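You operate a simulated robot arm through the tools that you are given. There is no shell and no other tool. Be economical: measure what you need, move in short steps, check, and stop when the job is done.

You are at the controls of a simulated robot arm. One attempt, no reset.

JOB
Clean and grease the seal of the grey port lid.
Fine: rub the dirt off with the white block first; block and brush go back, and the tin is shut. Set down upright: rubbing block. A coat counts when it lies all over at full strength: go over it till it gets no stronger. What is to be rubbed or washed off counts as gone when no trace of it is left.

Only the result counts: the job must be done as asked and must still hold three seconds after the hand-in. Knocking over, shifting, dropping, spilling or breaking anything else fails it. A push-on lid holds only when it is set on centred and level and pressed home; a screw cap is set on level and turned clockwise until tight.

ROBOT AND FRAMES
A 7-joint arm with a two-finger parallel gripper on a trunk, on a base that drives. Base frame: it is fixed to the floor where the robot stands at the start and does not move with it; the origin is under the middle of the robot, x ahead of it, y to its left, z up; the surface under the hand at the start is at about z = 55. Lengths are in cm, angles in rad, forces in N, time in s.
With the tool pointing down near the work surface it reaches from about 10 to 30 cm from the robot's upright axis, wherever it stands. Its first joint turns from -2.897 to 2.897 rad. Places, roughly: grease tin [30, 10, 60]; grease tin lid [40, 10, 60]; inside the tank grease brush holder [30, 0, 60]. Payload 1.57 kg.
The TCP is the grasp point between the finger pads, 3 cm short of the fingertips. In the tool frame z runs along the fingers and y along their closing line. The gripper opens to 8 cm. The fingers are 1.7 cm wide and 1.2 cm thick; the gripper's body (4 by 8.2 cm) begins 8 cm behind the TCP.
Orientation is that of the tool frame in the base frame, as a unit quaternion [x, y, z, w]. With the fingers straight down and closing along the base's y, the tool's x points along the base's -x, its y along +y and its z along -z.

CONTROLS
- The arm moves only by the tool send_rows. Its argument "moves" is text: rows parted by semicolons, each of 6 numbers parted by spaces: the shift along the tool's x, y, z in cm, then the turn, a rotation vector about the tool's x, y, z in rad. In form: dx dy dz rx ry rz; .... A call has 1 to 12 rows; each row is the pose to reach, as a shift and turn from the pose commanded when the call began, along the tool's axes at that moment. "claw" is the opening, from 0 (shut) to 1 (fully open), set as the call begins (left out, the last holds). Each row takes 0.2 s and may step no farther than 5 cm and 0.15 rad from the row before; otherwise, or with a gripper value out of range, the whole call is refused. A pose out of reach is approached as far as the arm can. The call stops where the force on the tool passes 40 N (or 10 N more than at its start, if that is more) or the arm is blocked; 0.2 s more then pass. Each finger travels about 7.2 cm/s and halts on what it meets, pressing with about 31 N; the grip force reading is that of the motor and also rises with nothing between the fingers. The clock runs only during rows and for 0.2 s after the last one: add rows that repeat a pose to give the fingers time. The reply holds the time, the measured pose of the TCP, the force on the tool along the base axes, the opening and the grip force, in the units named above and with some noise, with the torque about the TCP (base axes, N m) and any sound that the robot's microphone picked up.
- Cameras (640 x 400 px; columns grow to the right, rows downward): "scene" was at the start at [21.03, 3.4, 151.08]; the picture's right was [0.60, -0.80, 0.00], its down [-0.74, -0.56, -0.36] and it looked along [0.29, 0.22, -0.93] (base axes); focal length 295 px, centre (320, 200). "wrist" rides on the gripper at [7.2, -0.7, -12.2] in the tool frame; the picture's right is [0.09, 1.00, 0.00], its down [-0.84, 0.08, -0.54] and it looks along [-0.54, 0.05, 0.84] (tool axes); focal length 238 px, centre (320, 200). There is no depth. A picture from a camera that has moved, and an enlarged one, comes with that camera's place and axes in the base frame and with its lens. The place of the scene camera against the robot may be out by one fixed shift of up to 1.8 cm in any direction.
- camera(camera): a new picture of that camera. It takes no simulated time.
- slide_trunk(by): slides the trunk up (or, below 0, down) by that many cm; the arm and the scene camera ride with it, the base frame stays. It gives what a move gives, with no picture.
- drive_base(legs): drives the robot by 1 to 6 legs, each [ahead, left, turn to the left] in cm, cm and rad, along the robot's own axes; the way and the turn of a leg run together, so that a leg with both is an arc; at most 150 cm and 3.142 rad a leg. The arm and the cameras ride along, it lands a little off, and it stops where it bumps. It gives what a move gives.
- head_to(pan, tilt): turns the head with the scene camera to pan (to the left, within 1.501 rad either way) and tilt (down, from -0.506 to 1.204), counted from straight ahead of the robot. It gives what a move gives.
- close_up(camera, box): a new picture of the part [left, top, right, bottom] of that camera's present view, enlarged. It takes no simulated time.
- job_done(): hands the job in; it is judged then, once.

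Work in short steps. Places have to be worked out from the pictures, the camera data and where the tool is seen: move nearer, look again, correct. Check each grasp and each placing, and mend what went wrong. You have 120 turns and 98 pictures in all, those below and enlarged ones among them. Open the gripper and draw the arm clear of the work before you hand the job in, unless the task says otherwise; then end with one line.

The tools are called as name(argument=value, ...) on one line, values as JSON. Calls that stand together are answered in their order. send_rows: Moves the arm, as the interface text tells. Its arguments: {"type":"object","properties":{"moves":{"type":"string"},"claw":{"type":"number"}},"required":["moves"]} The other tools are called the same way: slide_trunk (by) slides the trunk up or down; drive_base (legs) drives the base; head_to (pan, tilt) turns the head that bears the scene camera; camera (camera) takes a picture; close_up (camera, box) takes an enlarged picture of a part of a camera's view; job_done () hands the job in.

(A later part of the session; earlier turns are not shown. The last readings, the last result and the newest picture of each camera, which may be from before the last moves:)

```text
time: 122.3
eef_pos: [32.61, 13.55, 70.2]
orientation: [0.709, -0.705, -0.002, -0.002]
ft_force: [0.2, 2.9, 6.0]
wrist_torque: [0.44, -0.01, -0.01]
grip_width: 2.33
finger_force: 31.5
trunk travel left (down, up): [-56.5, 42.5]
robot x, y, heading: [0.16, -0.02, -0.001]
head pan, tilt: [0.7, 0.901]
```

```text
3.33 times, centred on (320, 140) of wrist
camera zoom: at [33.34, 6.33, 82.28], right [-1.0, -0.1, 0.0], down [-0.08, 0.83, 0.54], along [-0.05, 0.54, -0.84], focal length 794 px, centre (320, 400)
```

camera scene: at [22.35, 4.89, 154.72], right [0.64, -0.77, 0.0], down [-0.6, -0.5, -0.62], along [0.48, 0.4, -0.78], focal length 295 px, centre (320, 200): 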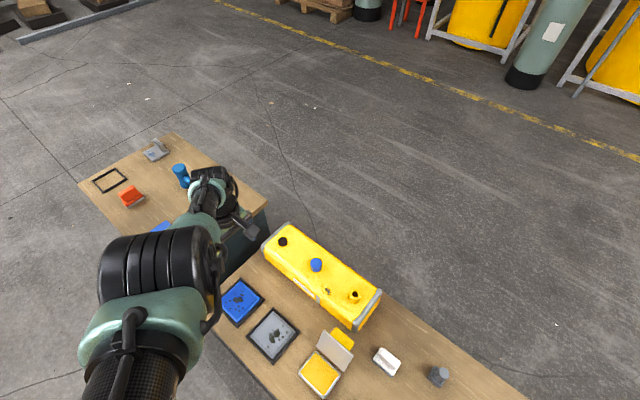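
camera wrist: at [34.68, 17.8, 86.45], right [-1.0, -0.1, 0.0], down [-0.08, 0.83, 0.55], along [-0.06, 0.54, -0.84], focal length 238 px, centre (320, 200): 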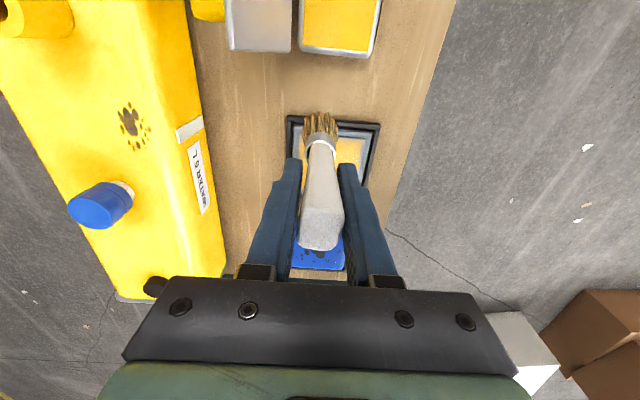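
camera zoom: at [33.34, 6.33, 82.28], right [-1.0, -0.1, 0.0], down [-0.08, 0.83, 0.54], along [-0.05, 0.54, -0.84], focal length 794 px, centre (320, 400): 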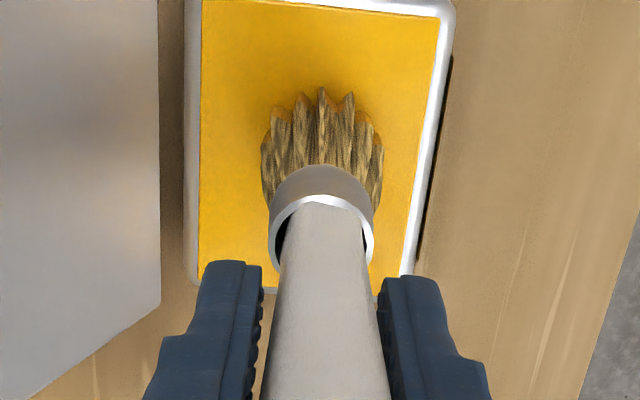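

Loaded with light contact. Go to the near corner.

send_rows(moves="0 0 -3 0 0 0;-4 1 -3 0 0 0;-8 2 -3 0 0 0;-12 3.5 -3 0 0 0;-13.95 4.35 -3 0 0 0;-13.95 4.35 -3 0 0 0;-13.95 4.35 0 0 0 0;-13.95 4.35 0.7 0 0 0;-13.95 4.35 0.9 0 0 0;-13.95 4.35 0.9 0 0 0")

```text
time: 124.5
eef_pos: [28.02, 27.24, 69.36]
orientation: [0.709, -0.706, -0.001, -0.002]
ft_force: [-2.9, -2.3, 14.1]
wrist_torque: [-0.28, 0.35, 0.0]
grip_width: 2.32
finger_force: 30.8
trunk travel left (down, up): [-56.5, 42.5]
robot x, y, heading: [0.03, -0.04, 0.005]
head pan, tilt: [0.7, 0.901]
```

Good contact (14 N). Slow perimeter, first half.

send_rows(moves="-1.7 0 0.03 0 0 0;-3.4 0 0.03 0 0 0;-5.1 0 0.03 0 0 0;-6.8 0 0.03 0 0 0;-8.4 0 0.03 0 0 0;-8.4 -1.7 0.03 0 0 0;-8.4 -3.4 0.03 0 0 0;-8.4 -5.1 0.03 0 0 0;-8.4 -6.8 0.03 0 0 0;-8.4 -8.1 0.03 0 0 0")

send_rows(moves="1.7 0 0.03 0 0 0;3.4 0 0.03 0 0 0;5.1 0 0.03 0 0 0;6.8 0 0.03 0 0 0;8.4 0 0.03 0 0 0;8.4 1.7 0.03 0 0 0;8.4 3.4 0.03 0 0 0;8.4 5.1 0.03 0 0 0;8.4 6.8 0.03 0 0 0;8.4 8.1 0.03 0 0 0")

close_up(camera="wrist", box=[200, 40, 440, 240])

```text
time: 126.7
eef_pos: [36.47, 35.87, 69.16]
orientation: [0.709, -0.705, -0.001, 0.0]
ft_force: [-1.1, 0.6, 4.7]
wrist_torque: [-0.01, 0.27, -0.01]
grip_width: 2.32
finger_force: 30.9
trunk travel left (down, up): [-56.5, 42.5]
robot x, y, heading: [0.01, -0.12, 0.001]
head pan, tilt: [0.7, 0.901]
```

```text
time: 128.9
eef_pos: [27.97, 27.49, 69.29]
orientation: [0.71, -0.705, -0.001, 0.0]
ft_force: [5.9, 1.2, 15.7]
wrist_torque: [0.27, -0.62, -0.02]
grip_width: 2.31
finger_force: 30.9
trunk travel left (down, up): [-56.5, 42.5]
robot x, y, heading: [0.01, 0.04, 0.005]
head pan, tilt: [0.7, 0.901]
```

```text
2.00 times, centred on (320, 140) of wrist
camera zoom: at [28.65, 20.1, 81.43], right [-1.0, -0.1, 0.0], down [-0.08, 0.84, 0.54], along [-0.05, 0.54, -0.84], focal length 477 px, centre (320, 320)
```

zoom: 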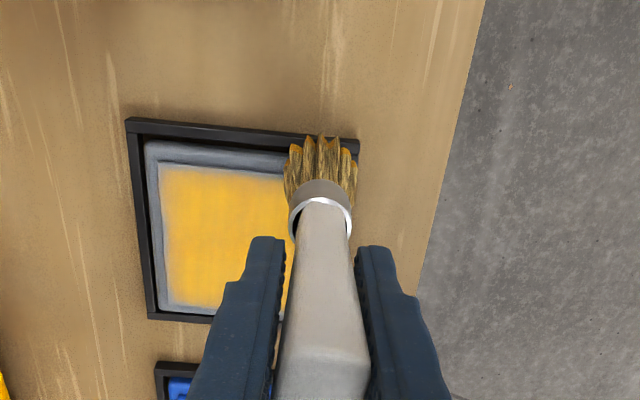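

Continue with interior lines along x at good contact.

send_rows(moves="-0.9 0 0.03 0 0 0;-0.9 -4 0.03 0 0 0;-0.9 -8.2 0.03 0 0 0;-2 -8.2 0.03 0 0 0;-2 -4 0.03 0 0 0;-2 0 0.03 0 0 0;-3.1 0 0.03 0 0 0;-3.1 -4 0.03 0 0 0;-3.1 -8.2 0.03 0 0 0;-4.2 -8.2 0.03 0 0 0;-4.2 -4 0.03 0 0 0;-4.2 0 0.03 0 0 0")

send_rows(moves="-1.1 0 0.05 0 0 0;-1.1 -4 0.05 0 0 0;-1.1 -8.2 0.05 0 0 0;-2.2 -8.2 0.05 0 0 0;-2.2 -4 0.05 0 0 0;-2.2 0 0.05 0 0 0;-3.3 0 0.05 0 0 0;-3.3 -4 0.05 0 0 0;-3.3 -8.2 0.05 0 0 0;-4.2 -8.2 0.05 0 0 0;-4.2 -4 0.05 0 0 0;-4.2 0 0.05 0 0 0")

send_rows(moves="0 0 -4 0 0 0;4.5 -1 -4 0 0 0;9 -2 -4 0 0 0;13.5 -3 -4 0 0 0;18 -4 -4 0 0 0;22.4 -4.4 -4 0 0 0;22.4 -4.4 -4 0 0 0")

close_up(camera="scene", box=[250, 285, 315, 345])

```text
time: 131.5
eef_pos: [28.4, 31.51, 69.18]
orientation: [0.709, -0.706, -0.001, -0.004]
ft_force: [4.1, 1.6, 16.4]
wrist_torque: [0.35, -0.58, -0.06]
grip_width: 2.29
finger_force: 31.2
trunk travel left (down, up): [-56.5, 42.5]
robot x, y, heading: [-0.13, 0.05, 0.002]
head pan, tilt: [0.7, 0.901]
```

```text
time: 134.1
eef_pos: [27.83, 35.94, 69.22]
orientation: [0.708, -0.706, -0.002, 0.001]
ft_force: [1.0, 0.1, 2.9]
wrist_torque: [0.09, -0.13, -0.01]
grip_width: 2.34
finger_force: 31.4
trunk travel left (down, up): [-56.5, 42.5]
robot x, y, heading: [0.04, 0.19, 0.002]
head pan, tilt: [0.7, 0.901]
```

```text
time: 135.7
eef_pos: [32.84, 13.49, 73.04]
orientation: [0.709, -0.705, -0.002, 0.0]
ft_force: [-0.4, 0.7, -0.7]
wrist_torque: [0.02, 0.01, 0.01]
grip_width: 2.31
finger_force: 31.3
trunk travel left (down, up): [-56.5, 42.5]
robot x, y, heading: [0.3, -0.34, -0.002]
head pan, tilt: [0.7, 0.901]
```

```text
6.67 times, centred on (282, 315) of scene
camera zoom: at [22.3, 4.93, 133.72], right [0.64, -0.76, 0.0], down [-0.6, -0.51, -0.62], along [0.47, 0.4, -0.78], focal length 1970 px, centre (570, -567)
```

zoom: 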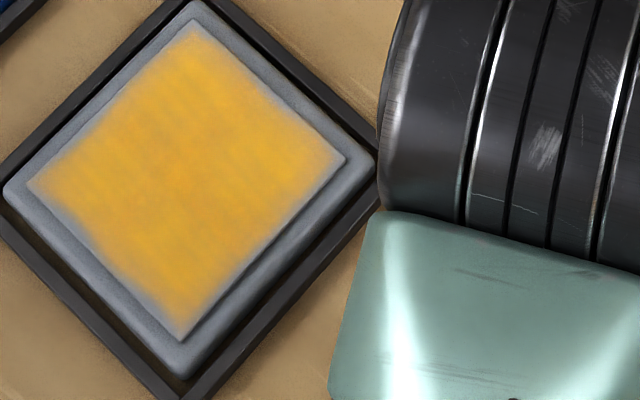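

Centre is now more even; edge fade looks constant. One more loaded full pass for certainty.

send_rows(moves="0 0 2 0 0 0;0 0 2.7 0 0 0;0 0 3.0 0 0 0;0 0 3.2 0 0 0;1.2 0 3.15 0 0 0;-1.2 0 3.15 0 0 0;0 0 3.15 0 0 0")

send_rows(moves="0 0 -3 0 0 0;-4 1 -3 0 0 0;-8 2 -3 0 0 0;-12 3.5 -3 0 0 0;-13.8 4.5 -3 0 0 0;-13.8 4.5 -3 0 0 0;-13.8 4.5 0 0 0 0;-13.8 4.5 0.7 0 0 0;-13.8 4.5 0.9 0 0 0;-13.8 4.5 0.9 0 0 0")

```text
time: 137.3
eef_pos: [32.83, 13.58, 70.02]
orientation: [0.71, -0.704, -0.002, -0.004]
ft_force: [-0.8, 5.5, 17.6]
wrist_torque: [0.86, -0.01, 0.01]
grip_width: 2.34
finger_force: 30.8
trunk travel left (down, up): [-56.5, 42.5]
robot x, y, heading: [-0.08, -0.35, 0.001]
head pan, tilt: [0.7, 0.901]
```

```text
time: 139.5
eef_pos: [27.92, 27.18, 69.16]
orientation: [0.709, -0.705, -0.001, -0.001]
ft_force: [-1.7, 0.8, 9.7]
wrist_torque: [0.06, 0.24, -0.01]
grip_width: 2.32
finger_force: 31.0
trunk travel left (down, up): [-56.5, 42.5]
robot x, y, heading: [-0.1, -0.27, 0.003]
head pan, tilt: [0.7, 0.901]
```

send_rows(moves="-4.2 0 0.08 0 0 0;-8.5 0 0.08 0 0 0;-8.5 -1.1 0.08 0 0 0;-4.2 -1.1 0.08 0 0 0;0 -1.1 0.08 0 0 0;0 -2.2 0.08 0 0 0;-4.2 -2.2 0.08 0 0 0;-8.5 -2.2 0.08 0 0 0;-8.5 -3.4 0.08 0 0 0;-4.2 -3.4 0.08 0 0 0;0 -3.4 0.08 0 0 0;0 -4.6 0.08 0 0 0")

send_rows(moves="-4.2 0 0.04 0 0 0;-8.5 0 0.04 0 0 0;-8.5 -1.2 0.04 0 0 0;-4.2 -1.2 0.04 0 0 0;0 -1.2 0.04 0 0 0;0 -2.4 0.04 0 0 0;-4.2 -2.4 0.04 0 0 0;-8.5 -2.4 0.04 0 0 0;-8.5 -3.6 0.04 0 0 0;-4.2 -3.6 0.04 0 0 0;0 -3.6 0.04 0 0 0")

send_rows(moves="0 2 0.04 0 0 0;0 4.5 0.04 0 0 0;0 8 0.04 0 0 0;-4.2 8 0.04 0 0 0;-8.4 8 0.04 0 0 0;-8.4 4 0.04 0 0 0;-8.4 0 0.04 0 0 0;-8.4 0 -3.5 0 0 0;-4 1 -3.5 0 0 0;0.5 2 -3.5 0 0 0")

send_rows(moves="4.5 0 0 0 0 0;9 1 0 0 0 0;13.4 1.6 0 0 0 0;13.4 1.6 0 0 0 0")

close_up(camera="scene", box=[250, 285, 315, 345])

```text
time: 142.1
eef_pos: [32.55, 27.33, 68.97]
orientation: [0.709, -0.706, -0.001, 0.0]
ft_force: [-0.6, -0.1, -0.4]
wrist_torque: [-0.02, 0.03, 0.0]
grip_width: 2.33
finger_force: 30.5
trunk travel left (down, up): [-56.5, 42.5]
robot x, y, heading: [-0.03, 0.33, -0.0]
head pan, tilt: [0.7, 0.901]
```

```text
time: 144.5
eef_pos: [36.24, 26.85, 68.92]
orientation: [0.709, -0.705, -0.002, -0.002]
ft_force: [-0.4, 0.7, 3.6]
wrist_torque: [0.19, 0.06, 0.03]
grip_width: 2.32
finger_force: 31.2
trunk travel left (down, up): [-56.5, 42.5]
robot x, y, heading: [-0.33, -0.28, 0.004]
head pan, tilt: [0.7, 0.901]
```

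```text
time: 146.7
eef_pos: [33.98, 26.51, 72.38]
orientation: [0.709, -0.705, -0.001, 0.0]
ft_force: [0.6, -0.1, -0.9]
wrist_torque: [-0.01, -0.03, 0.0]
grip_width: 2.29
finger_force: 31.2
trunk travel left (down, up): [-56.5, 42.5]
robot x, y, heading: [-0.43, -0.05, -0.001]
head pan, tilt: [0.7, 0.901]
```

```text
time: 147.7
eef_pos: [32.81, 13.22, 72.31]
orientation: [0.708, -0.706, -0.001, 0.0]
ft_force: [-0.3, -0.1, 0.3]
wrist_torque: [0.0, 0.01, -0.02]
grip_width: 2.31
finger_force: 31.1
trunk travel left (down, up): [-56.5, 42.5]
robot x, y, heading: [0.14, 0.25, 0.008]
head pan, tilt: [0.7, 0.901]
```

```text
6.67 times, centred on (282, 315) of scene
camera zoom: at [22.3, 4.93, 133.72], right [0.64, -0.76, 0.0], down [-0.6, -0.51, -0.62], along [0.47, 0.4, -0.78], focal length 1970 px, centre (570, -567)
```

zoom: 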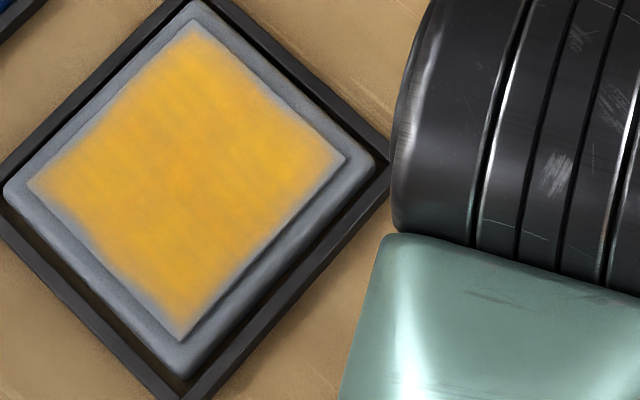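

Almost no change from the last pass, suggesting saturation. I'll inspect edges from the wrist camera at an offset to be sure.

send_rows(moves="-3 1 -3 0 0 0;-6.5 3 -4 0 0 0;-10 6 -4 0 0 0;-12 9.5 -4 0 0 0;-12 9.5 -4 0 0 0")

close_up(camera="wrist", box=[190, 80, 310, 180])

```text
time: 148.9
eef_pos: [23.08, 25.01, 76.7]
orientation: [0.709, -0.706, 0.0, 0.0]
ft_force: [-0.5, -0.3, -1.1]
wrist_torque: [-0.01, 0.0, 0.02]
grip_width: 2.33
finger_force: 31.1
trunk travel left (down, up): [-56.5, 42.5]
robot x, y, heading: [-0.12, -0.01, 0.008]
head pan, tilt: [0.7, 0.901]
```

```text
4.00 times, centred on (250, 130) of wrist
camera zoom: at [23.82, 17.69, 88.84], right [-1.0, -0.1, 0.0], down [-0.08, 0.84, 0.54], along [-0.05, 0.54, -0.84], focal length 953 px, centre (600, 480)
```

zoom: 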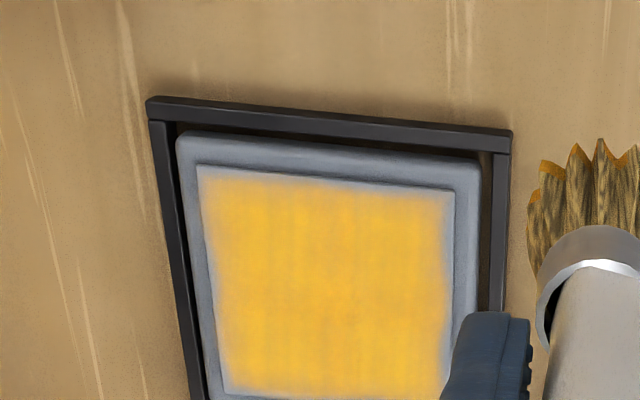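

Uniform feather on all edges, faint stripes inside. One more loaded pass to be sure; dip again.

send_rows(moves="3 -3.5 0 0 0 0;6.5 -6.5 1 0 0 0;10 -9 3 0 0 0;11.9 -9.5 4.5 0 0 0;11.9 -9.5 6.3 0 0 0;11.9 -9.5 6.8 0 0 0;11.9 -9.5 7 0 0 0;10.5 -9.5 7 0 0 0;12.5 -9.5 7 0 0 0;11.9 -9.5 7 0 0 0")

```text
time: 151.1
eef_pos: [32.7, 13.42, 69.53]
orientation: [0.708, -0.707, 0.001, -0.001]
ft_force: [0.9, -1.8, 20.9]
wrist_torque: [-0.05, -0.11, -0.04]
grip_width: 2.32
finger_force: 31.6
trunk travel left (down, up): [-56.5, 42.5]
robot x, y, heading: [-0.2, -0.21, -0.0]
head pan, tilt: [0.7, 0.901]
```

send_rows(moves="0 0 -3 0 0 0;-4 1 -3 0 0 0;-8 2 -3 0 0 0;-12 3.5 -3 0 0 0;-13.7 4.5 -3 0 0 0;-13.7 4.5 -3 0 0 0;-13.7 4.5 0 0 0 0;-13.7 4.5 0.7 0 0 0;-13.7 4.5 1.0 0 0 0;-13.7 4.5 1.0 0 0 0")

```text
time: 153.3
eef_pos: [28.07, 27.12, 68.46]
orientation: [0.709, -0.705, -0.001, -0.003]
ft_force: [-5.5, -2.3, 27.7]
wrist_torque: [-0.13, 0.7, 0.0]
grip_width: 2.31
finger_force: 31.2
trunk travel left (down, up): [-56.5, 42.5]
robot x, y, heading: [-0.01, 0.12, 0.0]
head pan, tilt: [0.7, 0.901]
```

Perimeter then lines along x.

send_rows(moves="0 -2 -0.05 0 0 0;0 -4 -0.05 0 0 0;0 -6 -0.05 0 0 0;0 -8.2 -0.05 0 0 0;-2.8 -8.2 -0.05 0 0 0;-5.6 -8.2 -0.05 0 0 0;-8.6 -8.2 -0.05 0 0 0;-8.6 -5.4 -0.05 0 0 0;-8.6 -2.7 -0.05 0 0 0;-8.6 0.1 -0.05 0 0 0;-5 0.1 -0.05 0 0 0;-1 0.1 -0.05 0 0 0")

send_rows(moves="0 -4 0.03 0 0 0;0 -8.2 0.03 0 0 0;-1.1 -8.2 0.03 0 0 0;-1.1 -4 0.03 0 0 0;-1.1 0 0.03 0 0 0;-2.2 0 0.03 0 0 0;-2.2 -4 0.03 0 0 0;-2.2 -8.2 0.03 0 0 0;-3.3 -8.2 0.03 0 0 0;-3.3 -4 0.03 0 0 0;-3.3 0 0.03 0 0 0;-4.4 0 0.03 0 0 0")

send_rows(moves="0 -4 0.1 0 0 0;0 -8.2 0.1 0 0 0;-1.1 -8.2 0.1 0 0 0;-1.1 -4 0.1 0 0 0;-1.1 0 0.1 0 0 0;-2.2 0 0.1 0 0 0;-2.2 -4 0.1 0 0 0;-2.2 -8.2 0.1 0 0 0;-2.2 -8.2 -3.5 0 0 0;-2.2 -4 -4 0 0 0;-2.2 0 -4 0 0 0;-1 4 -4 0 0 0")

close_up(camera="scene", box=[250, 285, 315, 345])

```text
time: 155.9
eef_pos: [27.93, 28.03, 68.49]
orientation: [0.709, -0.706, -0.002, 0.001]
ft_force: [-1.1, 2.0, 6.3]
wrist_torque: [0.27, 0.1, 0.04]
grip_width: 2.32
finger_force: 30.3
trunk travel left (down, up): [-56.5, 42.5]
robot x, y, heading: [-0.04, -0.04, 0.004]
head pan, tilt: [0.7, 0.901]
```

```text
time: 158.5
eef_pos: [28.21, 32.31, 68.56]
orientation: [0.708, -0.706, -0.001, 0.001]
ft_force: [0.2, 0.6, -1.1]
wrist_torque: [-0.02, 0.02, -0.03]
grip_width: 2.3
finger_force: 30.6
trunk travel left (down, up): [-56.5, 42.5]
robot x, y, heading: [-0.02, -0.09, -0.001]
head pan, tilt: [0.7, 0.901]
```

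```text
time: 161.1
eef_pos: [24.3, 33.75, 72.65]
orientation: [0.709, -0.706, -0.001, 0.0]
ft_force: [-0.5, -0.8, -0.4]
wrist_torque: [0.0, 0.0, -0.02]
grip_width: 2.32
finger_force: 30.3
trunk travel left (down, up): [-56.5, 42.5]
robot x, y, heading: [-0.39, 0.07, 0.001]
head pan, tilt: [0.7, 0.901]
```

```text
6.67 times, centred on (282, 315) of scene
camera zoom: at [22.26, 4.9, 133.73], right [0.64, -0.76, 0.0], down [-0.6, -0.51, -0.62], along [0.47, 0.4, -0.78], focal length 1970 px, centre (570, -567)
```

zoom: 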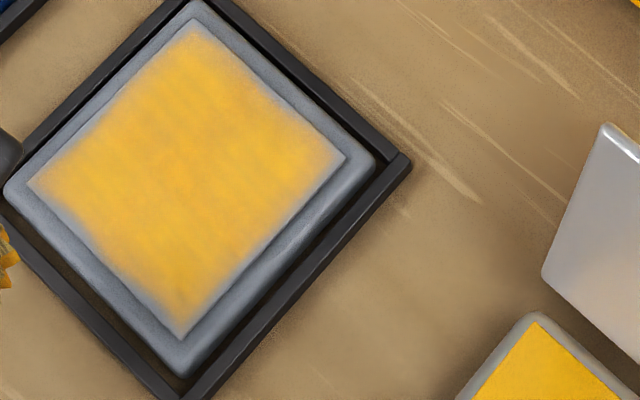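

To test saturation I'll reload and rub the y-low edge repeatedly, then compare that edge.

send_rows(moves="4 -2 -2 0 0 0;8.5 -3.5 -2 0 0 0;13 -5 -1 0 0 0;17 -7 -1 0 0 0;20.2 -8.3 0 0 0 0;20.2 -8.3 2 0 0 0;20.2 -8.3 2.8 0 0 0;20.2 -8.3 3.1 0 0 0;19 -8.3 3.1 0 0 0;21.4 -8.3 3.1 0 0 0;20.2 -8.3 3.1 0 0 0")

```text
time: 163.5
eef_pos: [32.54, 12.93, 69.44]
orientation: [0.707, -0.707, 0.002, -0.001]
ft_force: [1.1, -5.7, 16.5]
wrist_torque: [-0.6, -0.09, -0.04]
grip_width: 2.31
finger_force: 31.4
trunk travel left (down, up): [-56.5, 42.5]
robot x, y, heading: [-0.07, 0.29, -0.006]
head pan, tilt: [0.7, 0.901]
```

send_rows(moves="0 0 -3 0 0 0;-4 1 -3 0 0 0;-8 2 -3 0 0 0;-12 3.5 -3 0 0 0;-14.2 4.3 -3 0 0 0;-14.2 4.3 -3 0 0 0;-14.2 4.3 0 0 0 0;-14.2 4.3 0.7 0 0 0;-14.2 4.3 1.1 0 0 0;-14.2 4.3 1.1 0 0 0")

send_rows(moves="0 -2.5 0 0 0 0;0 -5 0 0 0 0;0 -8 0 0 0 0;0 -5 0 0 0 0;0 -2.5 0 0 0 0;0 0 0 0 0 0;0 -2.5 0 0 0 0;0 -5 0 0 0 0;0 -8 0 0 0 0;0 -5 0 0 0 0;0 -2.5 0 0 0 0;0 0 0 0 0 0")

close_up(camera="scene", box=[250, 285, 315, 345])

```text
time: 165.7
eef_pos: [28.06, 27.65, 68.49]
orientation: [0.71, -0.705, -0.001, -0.002]
ft_force: [-3.3, -4.1, 27.4]
wrist_torque: [-0.25, 0.45, 0.06]
grip_width: 2.35
finger_force: 30.8
trunk travel left (down, up): [-56.5, 42.5]
robot x, y, heading: [-0.17, -0.03, 0.0]
head pan, tilt: [0.7, 0.901]
```

```text
time: 168.3
eef_pos: [28.11, 27.71, 68.21]
orientation: [0.709, -0.706, -0.001, -0.003]
ft_force: [6.5, 1.1, 22.0]
wrist_torque: [0.3, -0.8, -0.06]
grip_width: 2.28
finger_force: 31.0
trunk travel left (down, up): [-56.5, 42.5]
robot x, y, heading: [0.08, 0.07, -0.001]
head pan, tilt: [0.7, 0.901]
```

```text
6.67 times, centred on (282, 315) of scene
camera zoom: at [22.19, 4.8, 133.76], right [0.64, -0.76, 0.0], down [-0.6, -0.5, -0.62], along [0.48, 0.4, -0.78], focal length 1970 px, centre (570, -567)
```

zoom: 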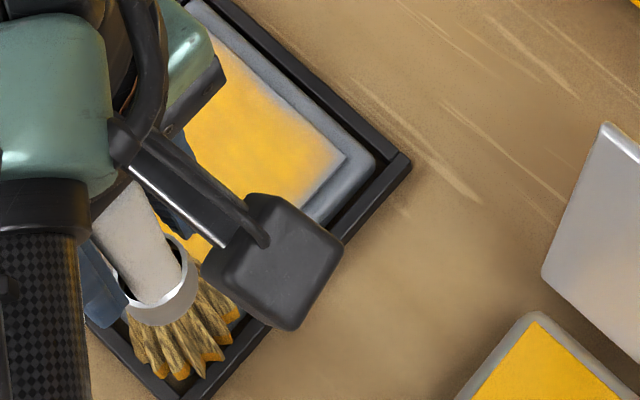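

Use the rest of this load on interior lines with firm contact, then inspect.

send_rows(moves="-4 0 0.03 0 0 0;-8.2 0 0.03 0 0 0;-8.2 -1.1 0.03 0 0 0;-4 -1.1 0.03 0 0 0;0 -1.1 0.03 0 0 0;0 -2.2 0.03 0 0 0;-4 -2.2 0.03 0 0 0;-8.2 -2.2 0.03 0 0 0;-8.2 -3.3 0.03 0 0 0;-4 -3.3 0.03 0 0 0;0 -3.3 0.03 0 0 0;0 -4.4 0.03 0 0 0")

send_rows(moves="-4 0 0.1 0 0 0;-8.2 0 0.1 0 0 0;-8.2 -1.1 0.1 0 0 0;-4 -1.1 0.1 0 0 0;0 -1.1 0.1 0 0 0;0 -2.2 0.1 0 0 0;-4 -2.2 0.1 0 0 0;-8.2 -2.2 0.1 0 0 0;-8.2 -3.7 0.1 0 0 0;-4 -3.7 0.1 0 0 0;0 -3.7 0.1 0 0 0;0 -3.7 -4 0 0 0")

send_rows(moves="4.5 1 -0.5 0 0 0;9 2 -1 0 0 0;13.5 3 -1 0 0 0;13.5 3 -1 0 0 0")

close_up(camera="scene", box=[250, 285, 315, 345])

```text
time: 170.9
eef_pos: [32.55, 27.54, 68.3]
orientation: [0.709, -0.705, 0.0, 0.001]
ft_force: [-0.5, 0.1, -1.3]
wrist_torque: [-0.02, -0.02, 0.0]
grip_width: 2.33
finger_force: 31.3
trunk travel left (down, up): [-56.5, 42.5]
robot x, y, heading: [0.12, -0.23, 0.001]
head pan, tilt: [0.7, 0.901]
```

```text
time: 173.5
eef_pos: [36.22, 27.45, 72.59]
orientation: [0.709, -0.705, -0.001, 0.0]
ft_force: [-0.1, -0.6, -0.1]
wrist_torque: [0.01, -0.01, -0.02]
grip_width: 2.31
finger_force: 30.8
trunk travel left (down, up): [-56.5, 42.5]
robot x, y, heading: [-0.16, 0.14, -0.002]
head pan, tilt: [0.7, 0.901]
```

```text
time: 174.5
eef_pos: [33.39, 13.76, 73.23]
orientation: [0.709, -0.705, 0.0, 0.0]
ft_force: [0.3, 0.1, -0.6]
wrist_torque: [-0.02, -0.01, 0.02]
grip_width: 2.3
finger_force: 30.9
trunk travel left (down, up): [-56.5, 42.5]
robot x, y, heading: [-0.05, -0.08, -0.0]
head pan, tilt: [0.7, 0.901]
```

```text
6.67 times, centred on (282, 315) of scene
camera zoom: at [22.31, 4.93, 133.72], right [0.64, -0.76, 0.0], down [-0.6, -0.51, -0.62], along [0.47, 0.4, -0.78], focal length 1970 px, centre (570, -567)
```

zoom: 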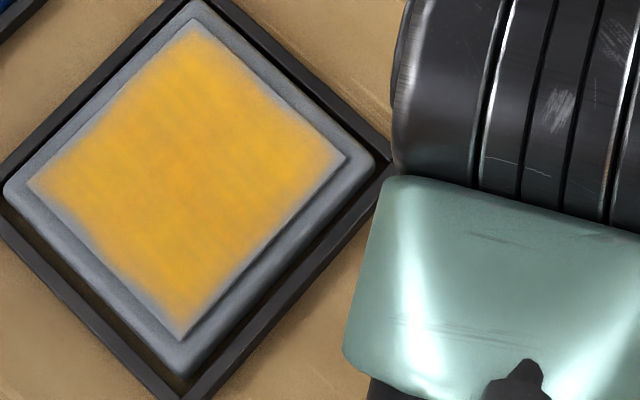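

Repeated rubbing changed nothing, so the coat is saturated and even. Return the brush: raise the trunk 14, then move above the holder.

slide_trunk(by=14)

send_rows(moves="4 0.8 1 0 0 0;8 1.5 2.5 0 0 0;12 2.2 4 0 0 0;14 2.3 6 0 0 0;14 2.3 7 0 0 0;14 2.3 7 0 0 0")

camera(camera="wrist")

```text
time: 176.2
eef_pos: [33.35, 13.88, 87.17]
orientation: [0.709, -0.705, -0.001, 0.0]
ft_force: [0.6, -0.7, -0.9]
wrist_torque: [-0.01, 0.01, 0.03]
grip_width: 2.34
finger_force: 31.1
trunk travel left (down, up): [-70.5, 28.5]
robot x, y, heading: [0.05, -0.01, -0.001]
head pan, tilt: [0.7, 0.901]
```

```text
time: 177.6
eef_pos: [31.22, -0.37, 80.07]
orientation: [0.709, -0.705, -0.001, 0.0]
ft_force: [0.0, 0.4, -1.1]
wrist_torque: [-0.02, 0.01, 0.0]
grip_width: 2.33
finger_force: 31.1
trunk travel left (down, up): [-70.5, 28.5]
robot x, y, heading: [0.08, -0.31, 0.003]
head pan, tilt: [0.7, 0.901]
```

```text
36 pictures are left
camera wrist: at [31.92, -7.6, 92.25], right [-1.0, -0.1, 0.0], down [-0.08, 0.84, 0.54], along [-0.05, 0.54, -0.84], focal length 238 px, centre (320, 200)
```

wrist: 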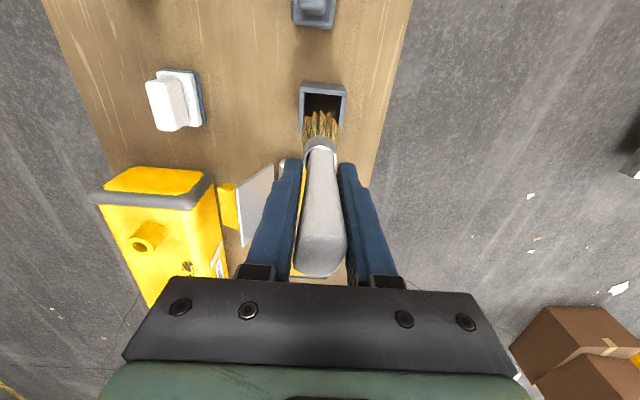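

Shift −0.3 in x and descend partway into the holder.

send_rows(moves="0.08 0.3 0 0 0 0;0.08 0.3 3 0 0 0;0.08 0.3 5 0 0 0;0.08 0.3 5 0 0 0")

close_up(camera="wrist", box=[240, 60, 400, 180])

```text
time: 178.6
eef_pos: [30.89, -0.13, 74.94]
orientation: [0.708, -0.706, -0.001, 0.0]
ft_force: [0.1, 0.6, -0.2]
wrist_torque: [0.0, 0.0, -0.04]
grip_width: 2.33
finger_force: 31.0
trunk travel left (down, up): [-70.5, 28.5]
robot x, y, heading: [0.21, -0.08, 0.001]
head pan, tilt: [0.7, 0.901]
```

```text
3.33 times, centred on (320, 120) of wrist
camera zoom: at [31.54, -7.43, 87.2], right [-1.0, -0.1, 0.0], down [-0.08, 0.84, 0.54], along [-0.05, 0.54, -0.84], focal length 794 px, centre (320, 467)
```

zoom: 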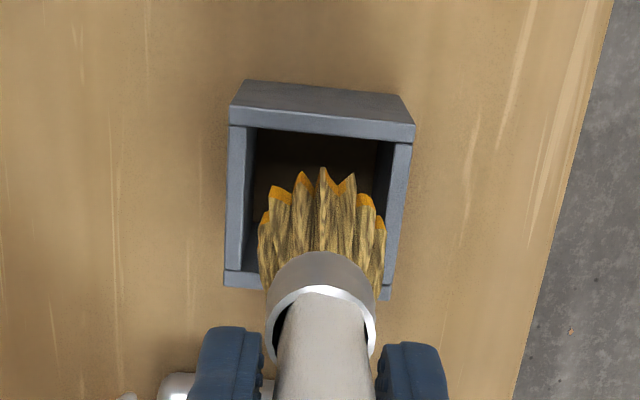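

Aligned in x; shift y −0.25 and descend toward z≈67.

send_rows(moves="0.25 0 2 0 0 0;0.25 0 4 0 0 0;0.25 0 6 0 0 0;0.25 0 7.5 0 0 0;0.25 0 7.5 0 0 0")

close_up(camera="wrist", box=[240, 60, 400, 180])

```text
time: 179.8
eef_pos: [30.91, -0.63, 67.77]
orientation: [0.709, -0.705, -0.001, 0.0]
ft_force: [1.2, 0.2, -1.8]
wrist_torque: [0.04, 0.02, -0.04]
grip_width: 2.33
finger_force: 30.9
trunk travel left (down, up): [-70.5, 28.5]
robot x, y, heading: [0.26, -0.18, -0.001]
head pan, tilt: [0.7, 0.901]
```

```text
3.33 times, centred on (320, 120) of wrist
camera zoom: at [31.67, -7.81, 79.85], right [-1.0, -0.1, 0.0], down [-0.08, 0.84, 0.54], along [-0.05, 0.54, -0.84], focal length 794 px, centre (320, 467)
```

zoom: 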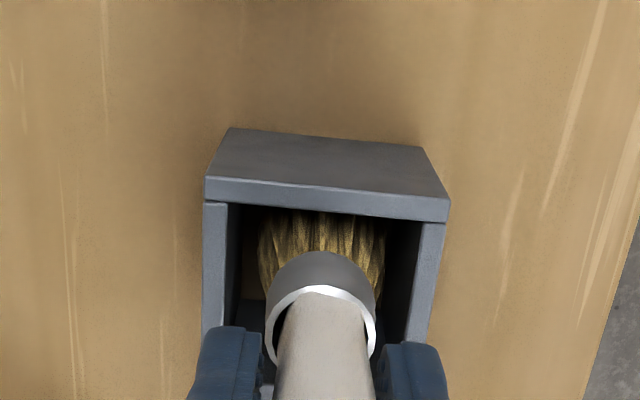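

Brush enters fine. Descend until it rests.

send_rows(moves="0 0 0.4 0 0 0;0 0 0.7 0 0 0;0 0 0.9 0 0 0;0 0 0.9 0 0 0")

```text
time: 180.8
eef_pos: [30.88, -0.48, 66.71]
orientation: [0.71, -0.704, -0.001, 0.0]
ft_force: [1.0, -0.1, -0.8]
wrist_torque: [0.01, 0.01, 0.01]
grip_width: 2.3
finger_force: 31.0
trunk travel left (down, up): [-70.5, 28.5]
robot x, y, heading: [0.22, 0.04, 0.0]
head pan, tilt: [0.7, 0.901]
```

send_rows(moves="0 0 0.2 0 0 0;0 0 0.3 0 0 0;0 0 0.3 0 0 0")

send_rows(moves="0 0 0.2 0 0 0;0 0 0.3 0 0 0;0 0 0.3 0 0 0")

```text
time: 181.6
eef_pos: [30.79, -0.4, 66.51]
orientation: [0.709, -0.705, -0.001, 0.0]
ft_force: [0.1, -0.2, -0.7]
wrist_torque: [-0.02, 0.01, -0.02]
grip_width: 2.35
finger_force: 30.9
trunk travel left (down, up): [-70.5, 28.5]
robot x, y, heading: [-0.13, 0.13, -0.004]
head pan, tilt: [0.7, 0.901]
```

```text
time: 182.3
eef_pos: [30.86, -0.56, 66.26]
orientation: [0.709, -0.705, -0.001, -0.001]
ft_force: [-8.8, -0.9, 28.6]
wrist_torque: [0.07, 0.91, 0.03]
grip_width: 2.33
finger_force: 31.0
trunk travel left (down, up): [-70.5, 28.5]
robot x, y, heading: [0.34, -0.0, 0.001]
head pan, tilt: [0.7, 0.901]
```

Resting on the holder floor as expected. Ease slightly and open.

send_rows(moves="0 0 -0.2 0 0 0;0 0 -0.2 0 0 0;0 0 -0.2 0 0 0;0 0 -0.2 0 0 0", claw=1)

send_rows(moves="0 0 -3 0 0 0;0 0 -6 0 0 0;0 0 -10 0 0 0;0 0 -13 0 0 0;0 0 -13 0 0 0")

camera(camera="wrist")

```text
time: 183.3
eef_pos: [30.91, -0.56, 66.37]
orientation: [0.709, -0.705, -0.001, 0.0]
ft_force: [-0.2, 0.0, -1.2]
wrist_torque: [-0.02, 0.01, 0.0]
grip_width: 8.01
finger_force: 0.1
trunk travel left (down, up): [-70.5, 28.5]
robot x, y, heading: [-0.35, 0.24, -0.002]
head pan, tilt: [0.7, 0.901]
```

```text
time: 184.6
eef_pos: [31.02, -0.56, 79.29]
orientation: [0.709, -0.705, -0.001, 0.0]
ft_force: [-0.2, 0.2, -0.2]
wrist_torque: [-0.02, -0.02, -0.02]
grip_width: 7.99
finger_force: 0.1
trunk travel left (down, up): [-70.5, 28.5]
robot x, y, heading: [0.12, 0.15, 0.005]
head pan, tilt: [0.7, 0.901]
```

```text
33 pictures are left
camera wrist: at [31.72, -7.75, 91.43], right [-1.0, -0.1, 0.0], down [-0.08, 0.84, 0.54], along [-0.05, 0.54, -0.84], focal length 238 px, centre (320, 200)
```

wrist: 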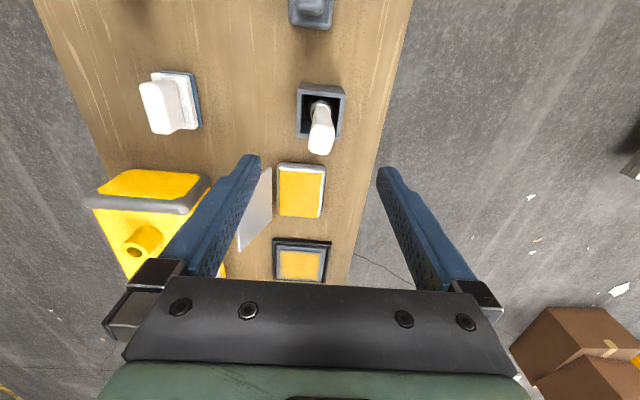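

Brush is back upright. Now examine the tin lid's hinge from the side by tilting the hand.

send_rows(moves="0 -3 0 0 -0.15 0;0 -6 0 0 -0.3 0;0 -9 1 0 -0.45 0;0 -9 3 0 -0.6 0;0 -9 4 0 -0.7 0;0 -9 4 0 -0.7 0", claw=0)

camera(camera="wrist")

```text
time: 185.9
eef_pos: [39.98, -0.65, 75.4]
orientation: [0.665, -0.663, -0.244, -0.243]
ft_force: [-0.5, -0.2, -0.4]
wrist_torque: [-0.01, 0.02, 0.02]
grip_width: 0.0
finger_force: 21.4
trunk travel left (down, up): [-70.5, 28.5]
robot x, y, heading: [-0.18, 0.26, -0.001]
head pan, tilt: [0.7, 0.901]
```

```text
32 pictures are left
camera wrist: at [40.81, -14.03, 80.01], right [-1.0, -0.07, -0.06], down [-0.08, 0.29, 0.95], along [-0.05, 0.95, -0.29], focal length 238 px, centre (320, 200)
```

wrist: 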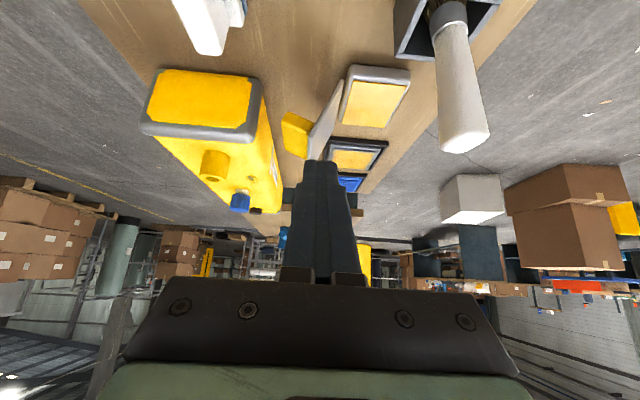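

close_up(camera="wrist", box=[260, 50, 430, 170])

```text
3.33 times, centred on (345, 110) of wrist
camera zoom: at [40.81, -14.03, 80.01], right [-1.0, -0.07, -0.06], down [-0.08, 0.29, 0.95], along [-0.05, 0.95, -0.29], focal length 794 px, centre (237, 500)
```

zoom: 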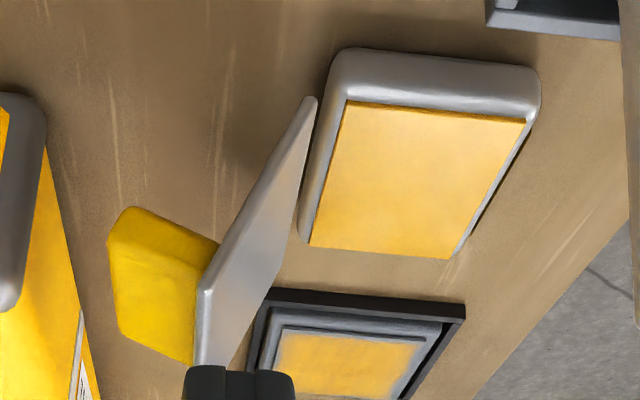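

The lid hovers with its lower edge at the tin rim—hinged. I'll close it by pushing its back. Straighten the hand and view from above at (47, 6).

send_rows(moves="0 0 -1 0 0.15 0;0 -1 -2 0 0.3 0;0 -3 -3 0 0.45 0;0 -5 -3 0 0.6 0;0 -7 -3 0 0.7 0;0 -7 -3 0 0.7 0")

camera(camera="wrist")

camera(camera="scene")

```text
time: 187.3
eef_pos: [47.05, -2.56, 77.61]
orientation: [0.708, -0.706, 0.0, 0.0]
ft_force: [1.3, -0.3, -0.7]
wrist_torque: [-0.02, -0.02, 0.0]
grip_width: 0.0
finger_force: 21.4
trunk travel left (down, up): [-70.5, 28.5]
robot x, y, heading: [-0.07, -0.17, -0.002]
head pan, tilt: [0.7, 0.901]
```

```text
30 pictures are left
camera wrist: at [47.77, -9.72, 89.79], right [-1.0, -0.1, 0.0], down [-0.08, 0.84, 0.54], along [-0.05, 0.54, -0.84], focal length 238 px, centre (320, 200)
```

wrist: 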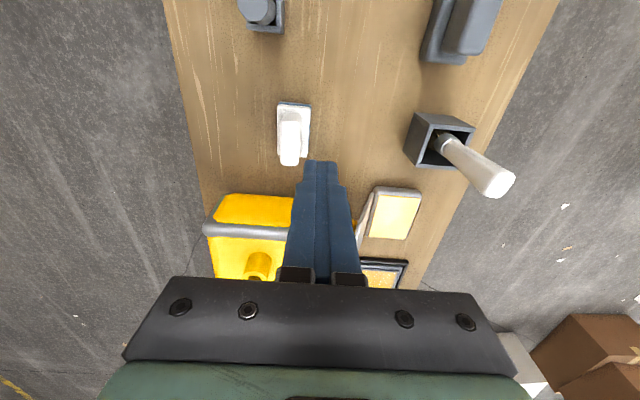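

```text
29 pictures are left
camera scene: at [22.26, 4.9, 147.73], right [0.64, -0.76, 0.0], down [-0.6, -0.51, -0.62], along [0.47, 0.4, -0.78], focal length 295 px, centre (320, 200)
```

scene: 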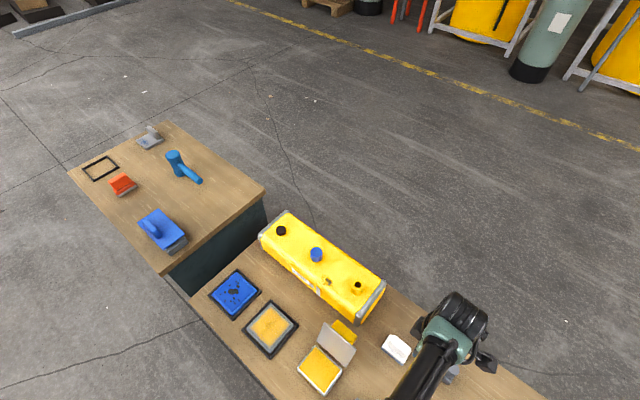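

close_up(camera="scene", box=[290, 270, 410, 390])

```text
3.33 times, centred on (350, 330) of scene
camera zoom: at [22.26, 4.9, 147.73], right [0.64, -0.76, 0.0], down [-0.6, -0.51, -0.62], along [0.47, 0.4, -0.78], focal length 985 px, centre (220, -233)
```

zoom: 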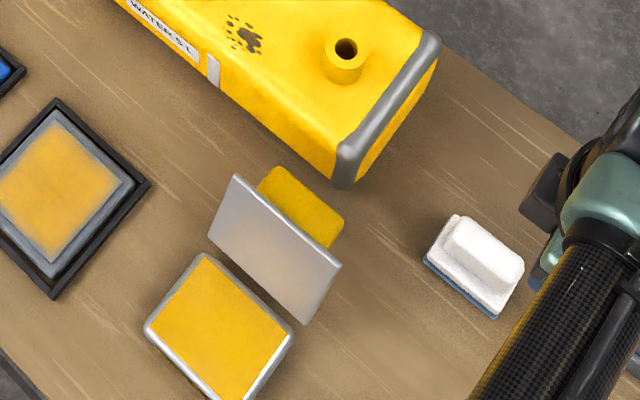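

I'll position closed fingers behind the lid at y≈9.3 (clear of tank and mostly of handle). First raise and shift, then lower the trunk by 12.

send_rows(moves="-2 0 -2 0 0 0;-6 0 -4 0 0 0;-10 0 -4 0 0 0;-11.9 0 -4 0 0 0;-11.9 0 -4 0 0 0")

slide_trunk(by=-12)

close_up(camera="scene", box=[260, 240, 440, 390])

camera(camera="wrist")

```text
time: 188.6
eef_pos: [46.83, 9.76, 81.83]
orientation: [0.708, -0.706, -0.002, 0.0]
ft_force: [0.2, 0.2, 0.7]
wrist_torque: [-0.01, -0.03, 0.01]
grip_width: 0.0
finger_force: 21.0
trunk travel left (down, up): [-70.5, 28.5]
robot x, y, heading: [0.16, -0.06, -0.001]
head pan, tilt: [0.7, 0.901]
```

```text
time: 190.1
eef_pos: [47.01, 9.79, 69.76]
orientation: [0.709, -0.705, -0.001, 0.0]
ft_force: [-0.2, 0.9, 0.0]
wrist_torque: [0.02, 0.01, 0.02]
grip_width: 0.0
finger_force: 21.9
trunk travel left (down, up): [-58.5, 40.5]
robot x, y, heading: [-0.28, 0.0, -0.0]
head pan, tilt: [0.7, 0.901]
```

```text
2.67 times, centred on (350, 315) of scene
camera zoom: at [22.28, 4.91, 135.72], right [0.64, -0.76, 0.0], down [-0.6, -0.51, -0.62], along [0.47, 0.4, -0.78], focal length 788 px, centre (240, -107)
```

zoom: 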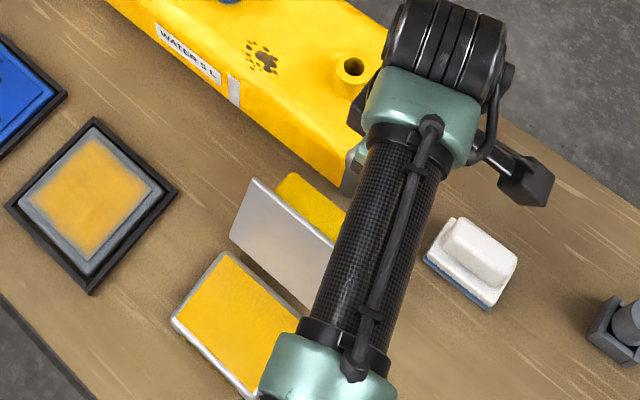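

```text
26 pictures are left
camera wrist: at [47.58, 2.4, 81.96], right [-1.0, -0.1, 0.0], down [-0.08, 0.84, 0.54], along [-0.05, 0.54, -0.84], focal length 238 px, centre (320, 200)
```

wrist: 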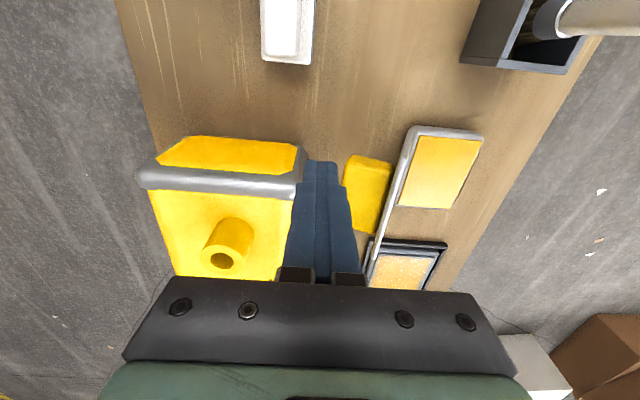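

Handle's near end is at y≈9.9, outer face x≈44.9; tank corner at y≈11.7. Lower fingers behind the handle to z≈64.2.

send_rows(moves="0.1 0 2 0 0 0;0.1 0 4 0 0 0;0.1 0 5.5 0 0 0;0.1 0 5.5 0 0 0")

close_up(camera="wrist", box=[220, 90, 460, 260])

```text
time: 191.1
eef_pos: [46.87, 9.52, 64.36]
orientation: [0.709, -0.706, -0.002, 0.0]
ft_force: [0.2, -0.2, 0.2]
wrist_torque: [0.03, -0.01, 0.01]
grip_width: 0.0
finger_force: 21.8
trunk travel left (down, up): [-58.5, 40.5]
robot x, y, heading: [-0.23, 0.03, 0.001]
head pan, tilt: [0.7, 0.901]
```

```text
2.35 times, centred on (340, 175) of wrist
camera zoom: at [47.57, 2.35, 76.48], right [-1.0, -0.1, 0.0], down [-0.08, 0.84, 0.54], along [-0.05, 0.54, -0.84], focal length 561 px, centre (273, 259)
```

zoom: 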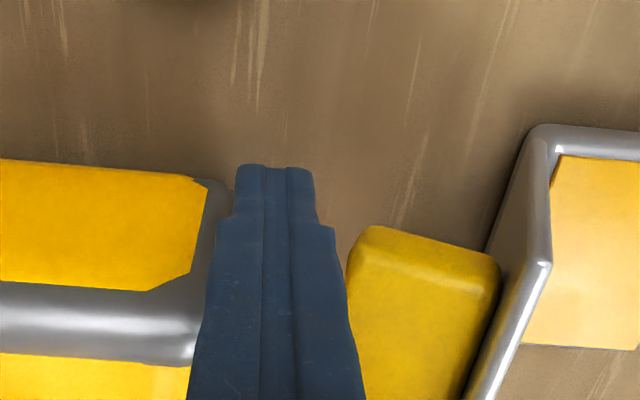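

Good overlap with the handle. Push along the lid's arc in small steps.

send_rows(moves="0 0.7 0 0 0 0;0 1.3 -0.5 0 0 0;0 2 -1 0 0 0;0 2.7 -1.7 0 0 0;0 3.3 -2.1 0 0 0;0 3.9 -2.5 0 0 0")

close_up(camera="wrist", box=[220, 90, 460, 260])

```text
time: 192.4
eef_pos: [42.95, 9.62, 66.77]
orientation: [0.709, -0.705, -0.002, 0.001]
ft_force: [0.2, -0.1, -0.1]
wrist_torque: [-0.03, -0.05, -0.01]
grip_width: 0.0
finger_force: 21.0
trunk travel left (down, up): [-58.5, 40.5]
robot x, y, heading: [0.02, 0.36, 0.002]
head pan, tilt: [0.7, 0.901]
```

```text
2.35 times, centred on (340, 175) of wrist
camera zoom: at [43.7, 2.36, 78.93], right [-1.0, -0.1, 0.0], down [-0.08, 0.84, 0.54], along [-0.05, 0.54, -0.84], focal length 561 px, centre (273, 259)
```

zoom: 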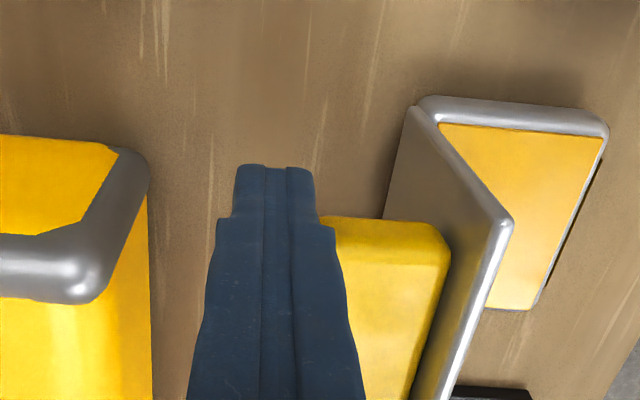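

The lid rotates on its hinge. Continue the arc.

send_rows(moves="0 1 -0.6 0 0 0;0 2 -0.9 0 0 0;0 3 -1.1 0 0 0;0 4 -1.2 0 0 0;0 5.2 -1 0 0 0;0 6.2 -0.8 0 0 0;0 7 -0.6 0 0 0")

camera(camera="wrist")

```text
time: 194.1
eef_pos: [35.88, 9.47, 67.49]
orientation: [0.708, -0.706, -0.001, 0.0]
ft_force: [-0.5, -0.1, 0.4]
wrist_torque: [0.02, -0.02, 0.03]
grip_width: 0.03
finger_force: 21.0
trunk travel left (down, up): [-58.5, 40.5]
robot x, y, heading: [-0.31, 0.18, -0.0]
head pan, tilt: [0.7, 0.901]
```

```text
23 pictures are left
camera wrist: at [36.7, 2.35, 79.56], right [-1.0, -0.1, 0.0], down [-0.08, 0.84, 0.54], along [-0.05, 0.54, -0.84], focal length 238 px, centre (320, 200)
```

wrist: 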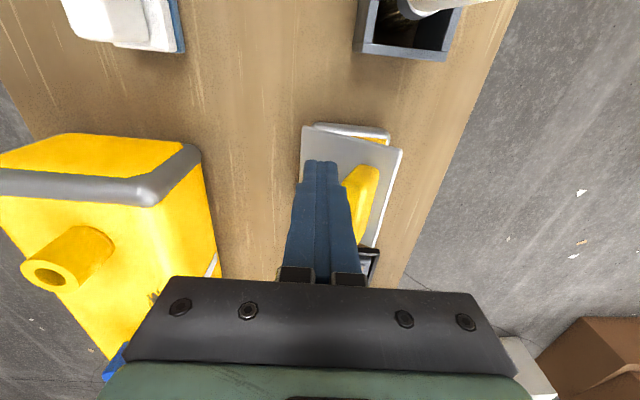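

Lid is nearly down. Lift, move over the handle centre, then press down from above.

send_rows(moves="0 -0.5 -2 0 0 0;0 0 -5 0 0 0;-2 1.5 -6 0 0 0;-3.8 3.2 -6 0 0 0;-3.8 3.2 -6 0 0 0")

close_up(camera="wrist", box=[220, 60, 420, 260])

close_up(camera="scene", box=[240, 260, 420, 400])

```text
time: 195.2
eef_pos: [32.73, 13.23, 73.3]
orientation: [0.709, -0.705, -0.002, 0.0]
ft_force: [-0.4, 0.6, 0.4]
wrist_torque: [0.04, -0.03, 0.05]
grip_width: 0.0
finger_force: 21.5
trunk travel left (down, up): [-58.5, 40.5]
robot x, y, heading: [0.0, 0.32, -0.004]
head pan, tilt: [0.7, 0.901]
```

```text
2.00 times, centred on (320, 160) of wrist
camera zoom: at [33.49, 6.01, 85.38], right [-1.0, -0.1, 0.0], down [-0.08, 0.84, 0.54], along [-0.05, 0.54, -0.84], focal length 477 px, centre (320, 280)
```

zoom: 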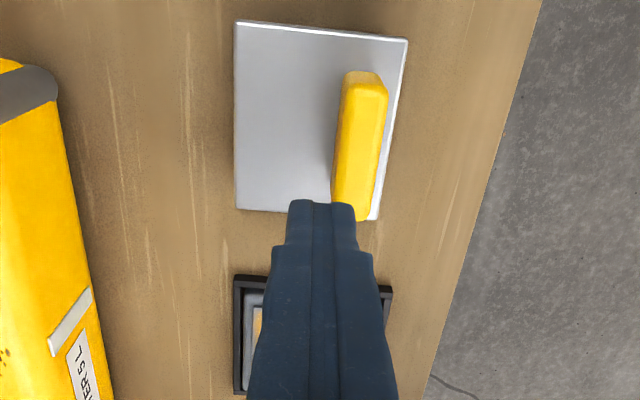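

```text
2.86 times, centred on (330, 330) of scene
camera zoom: at [22.3, 4.91, 135.72], right [0.64, -0.76, 0.0], down [-0.6, -0.51, -0.62], along [0.47, 0.4, -0.78], focal length 844 px, centre (291, -171)
```

zoom: 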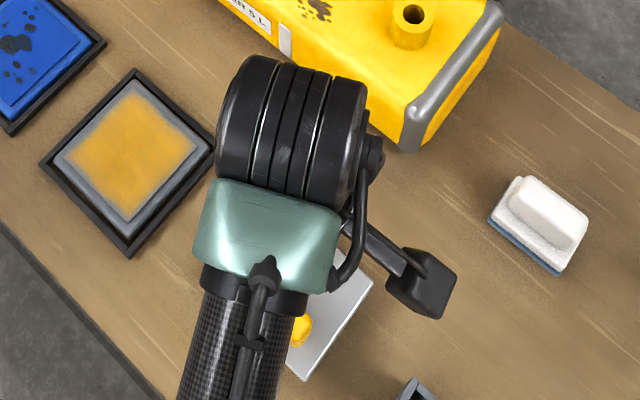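

The lid has dropped shut. Press down on the handle at (30.9,13.3) to seat it.

send_rows(moves="0 1.8 1 0 0 0;0 1.8 4 0 0 0;0 1.8 6 0 0 0;0 1.8 7 0 0 0;0 1.8 7.6 0 0 0;0 1.8 8.2 0 0 0;0 1.8 8.8 0 0 0;0 1.8 9.4 0 0 0")

```text
time: 196.8
eef_pos: [30.78, 13.34, 65.45]
orientation: [0.709, -0.705, -0.001, 0.001]
ft_force: [-11.8, -5.3, 31.6]
wrist_torque: [-0.25, 0.37, -0.04]
grip_width: 0.0
finger_force: 21.1
trunk travel left (down, up): [-58.5, 40.5]
robot x, y, heading: [0.04, -0.25, 0.004]
head pan, tilt: [0.7, 0.901]
stopped in row 7: the force on the tool passed its limit at 48 N (the readings are from after the stop); the commanded pose is now the measured one
```

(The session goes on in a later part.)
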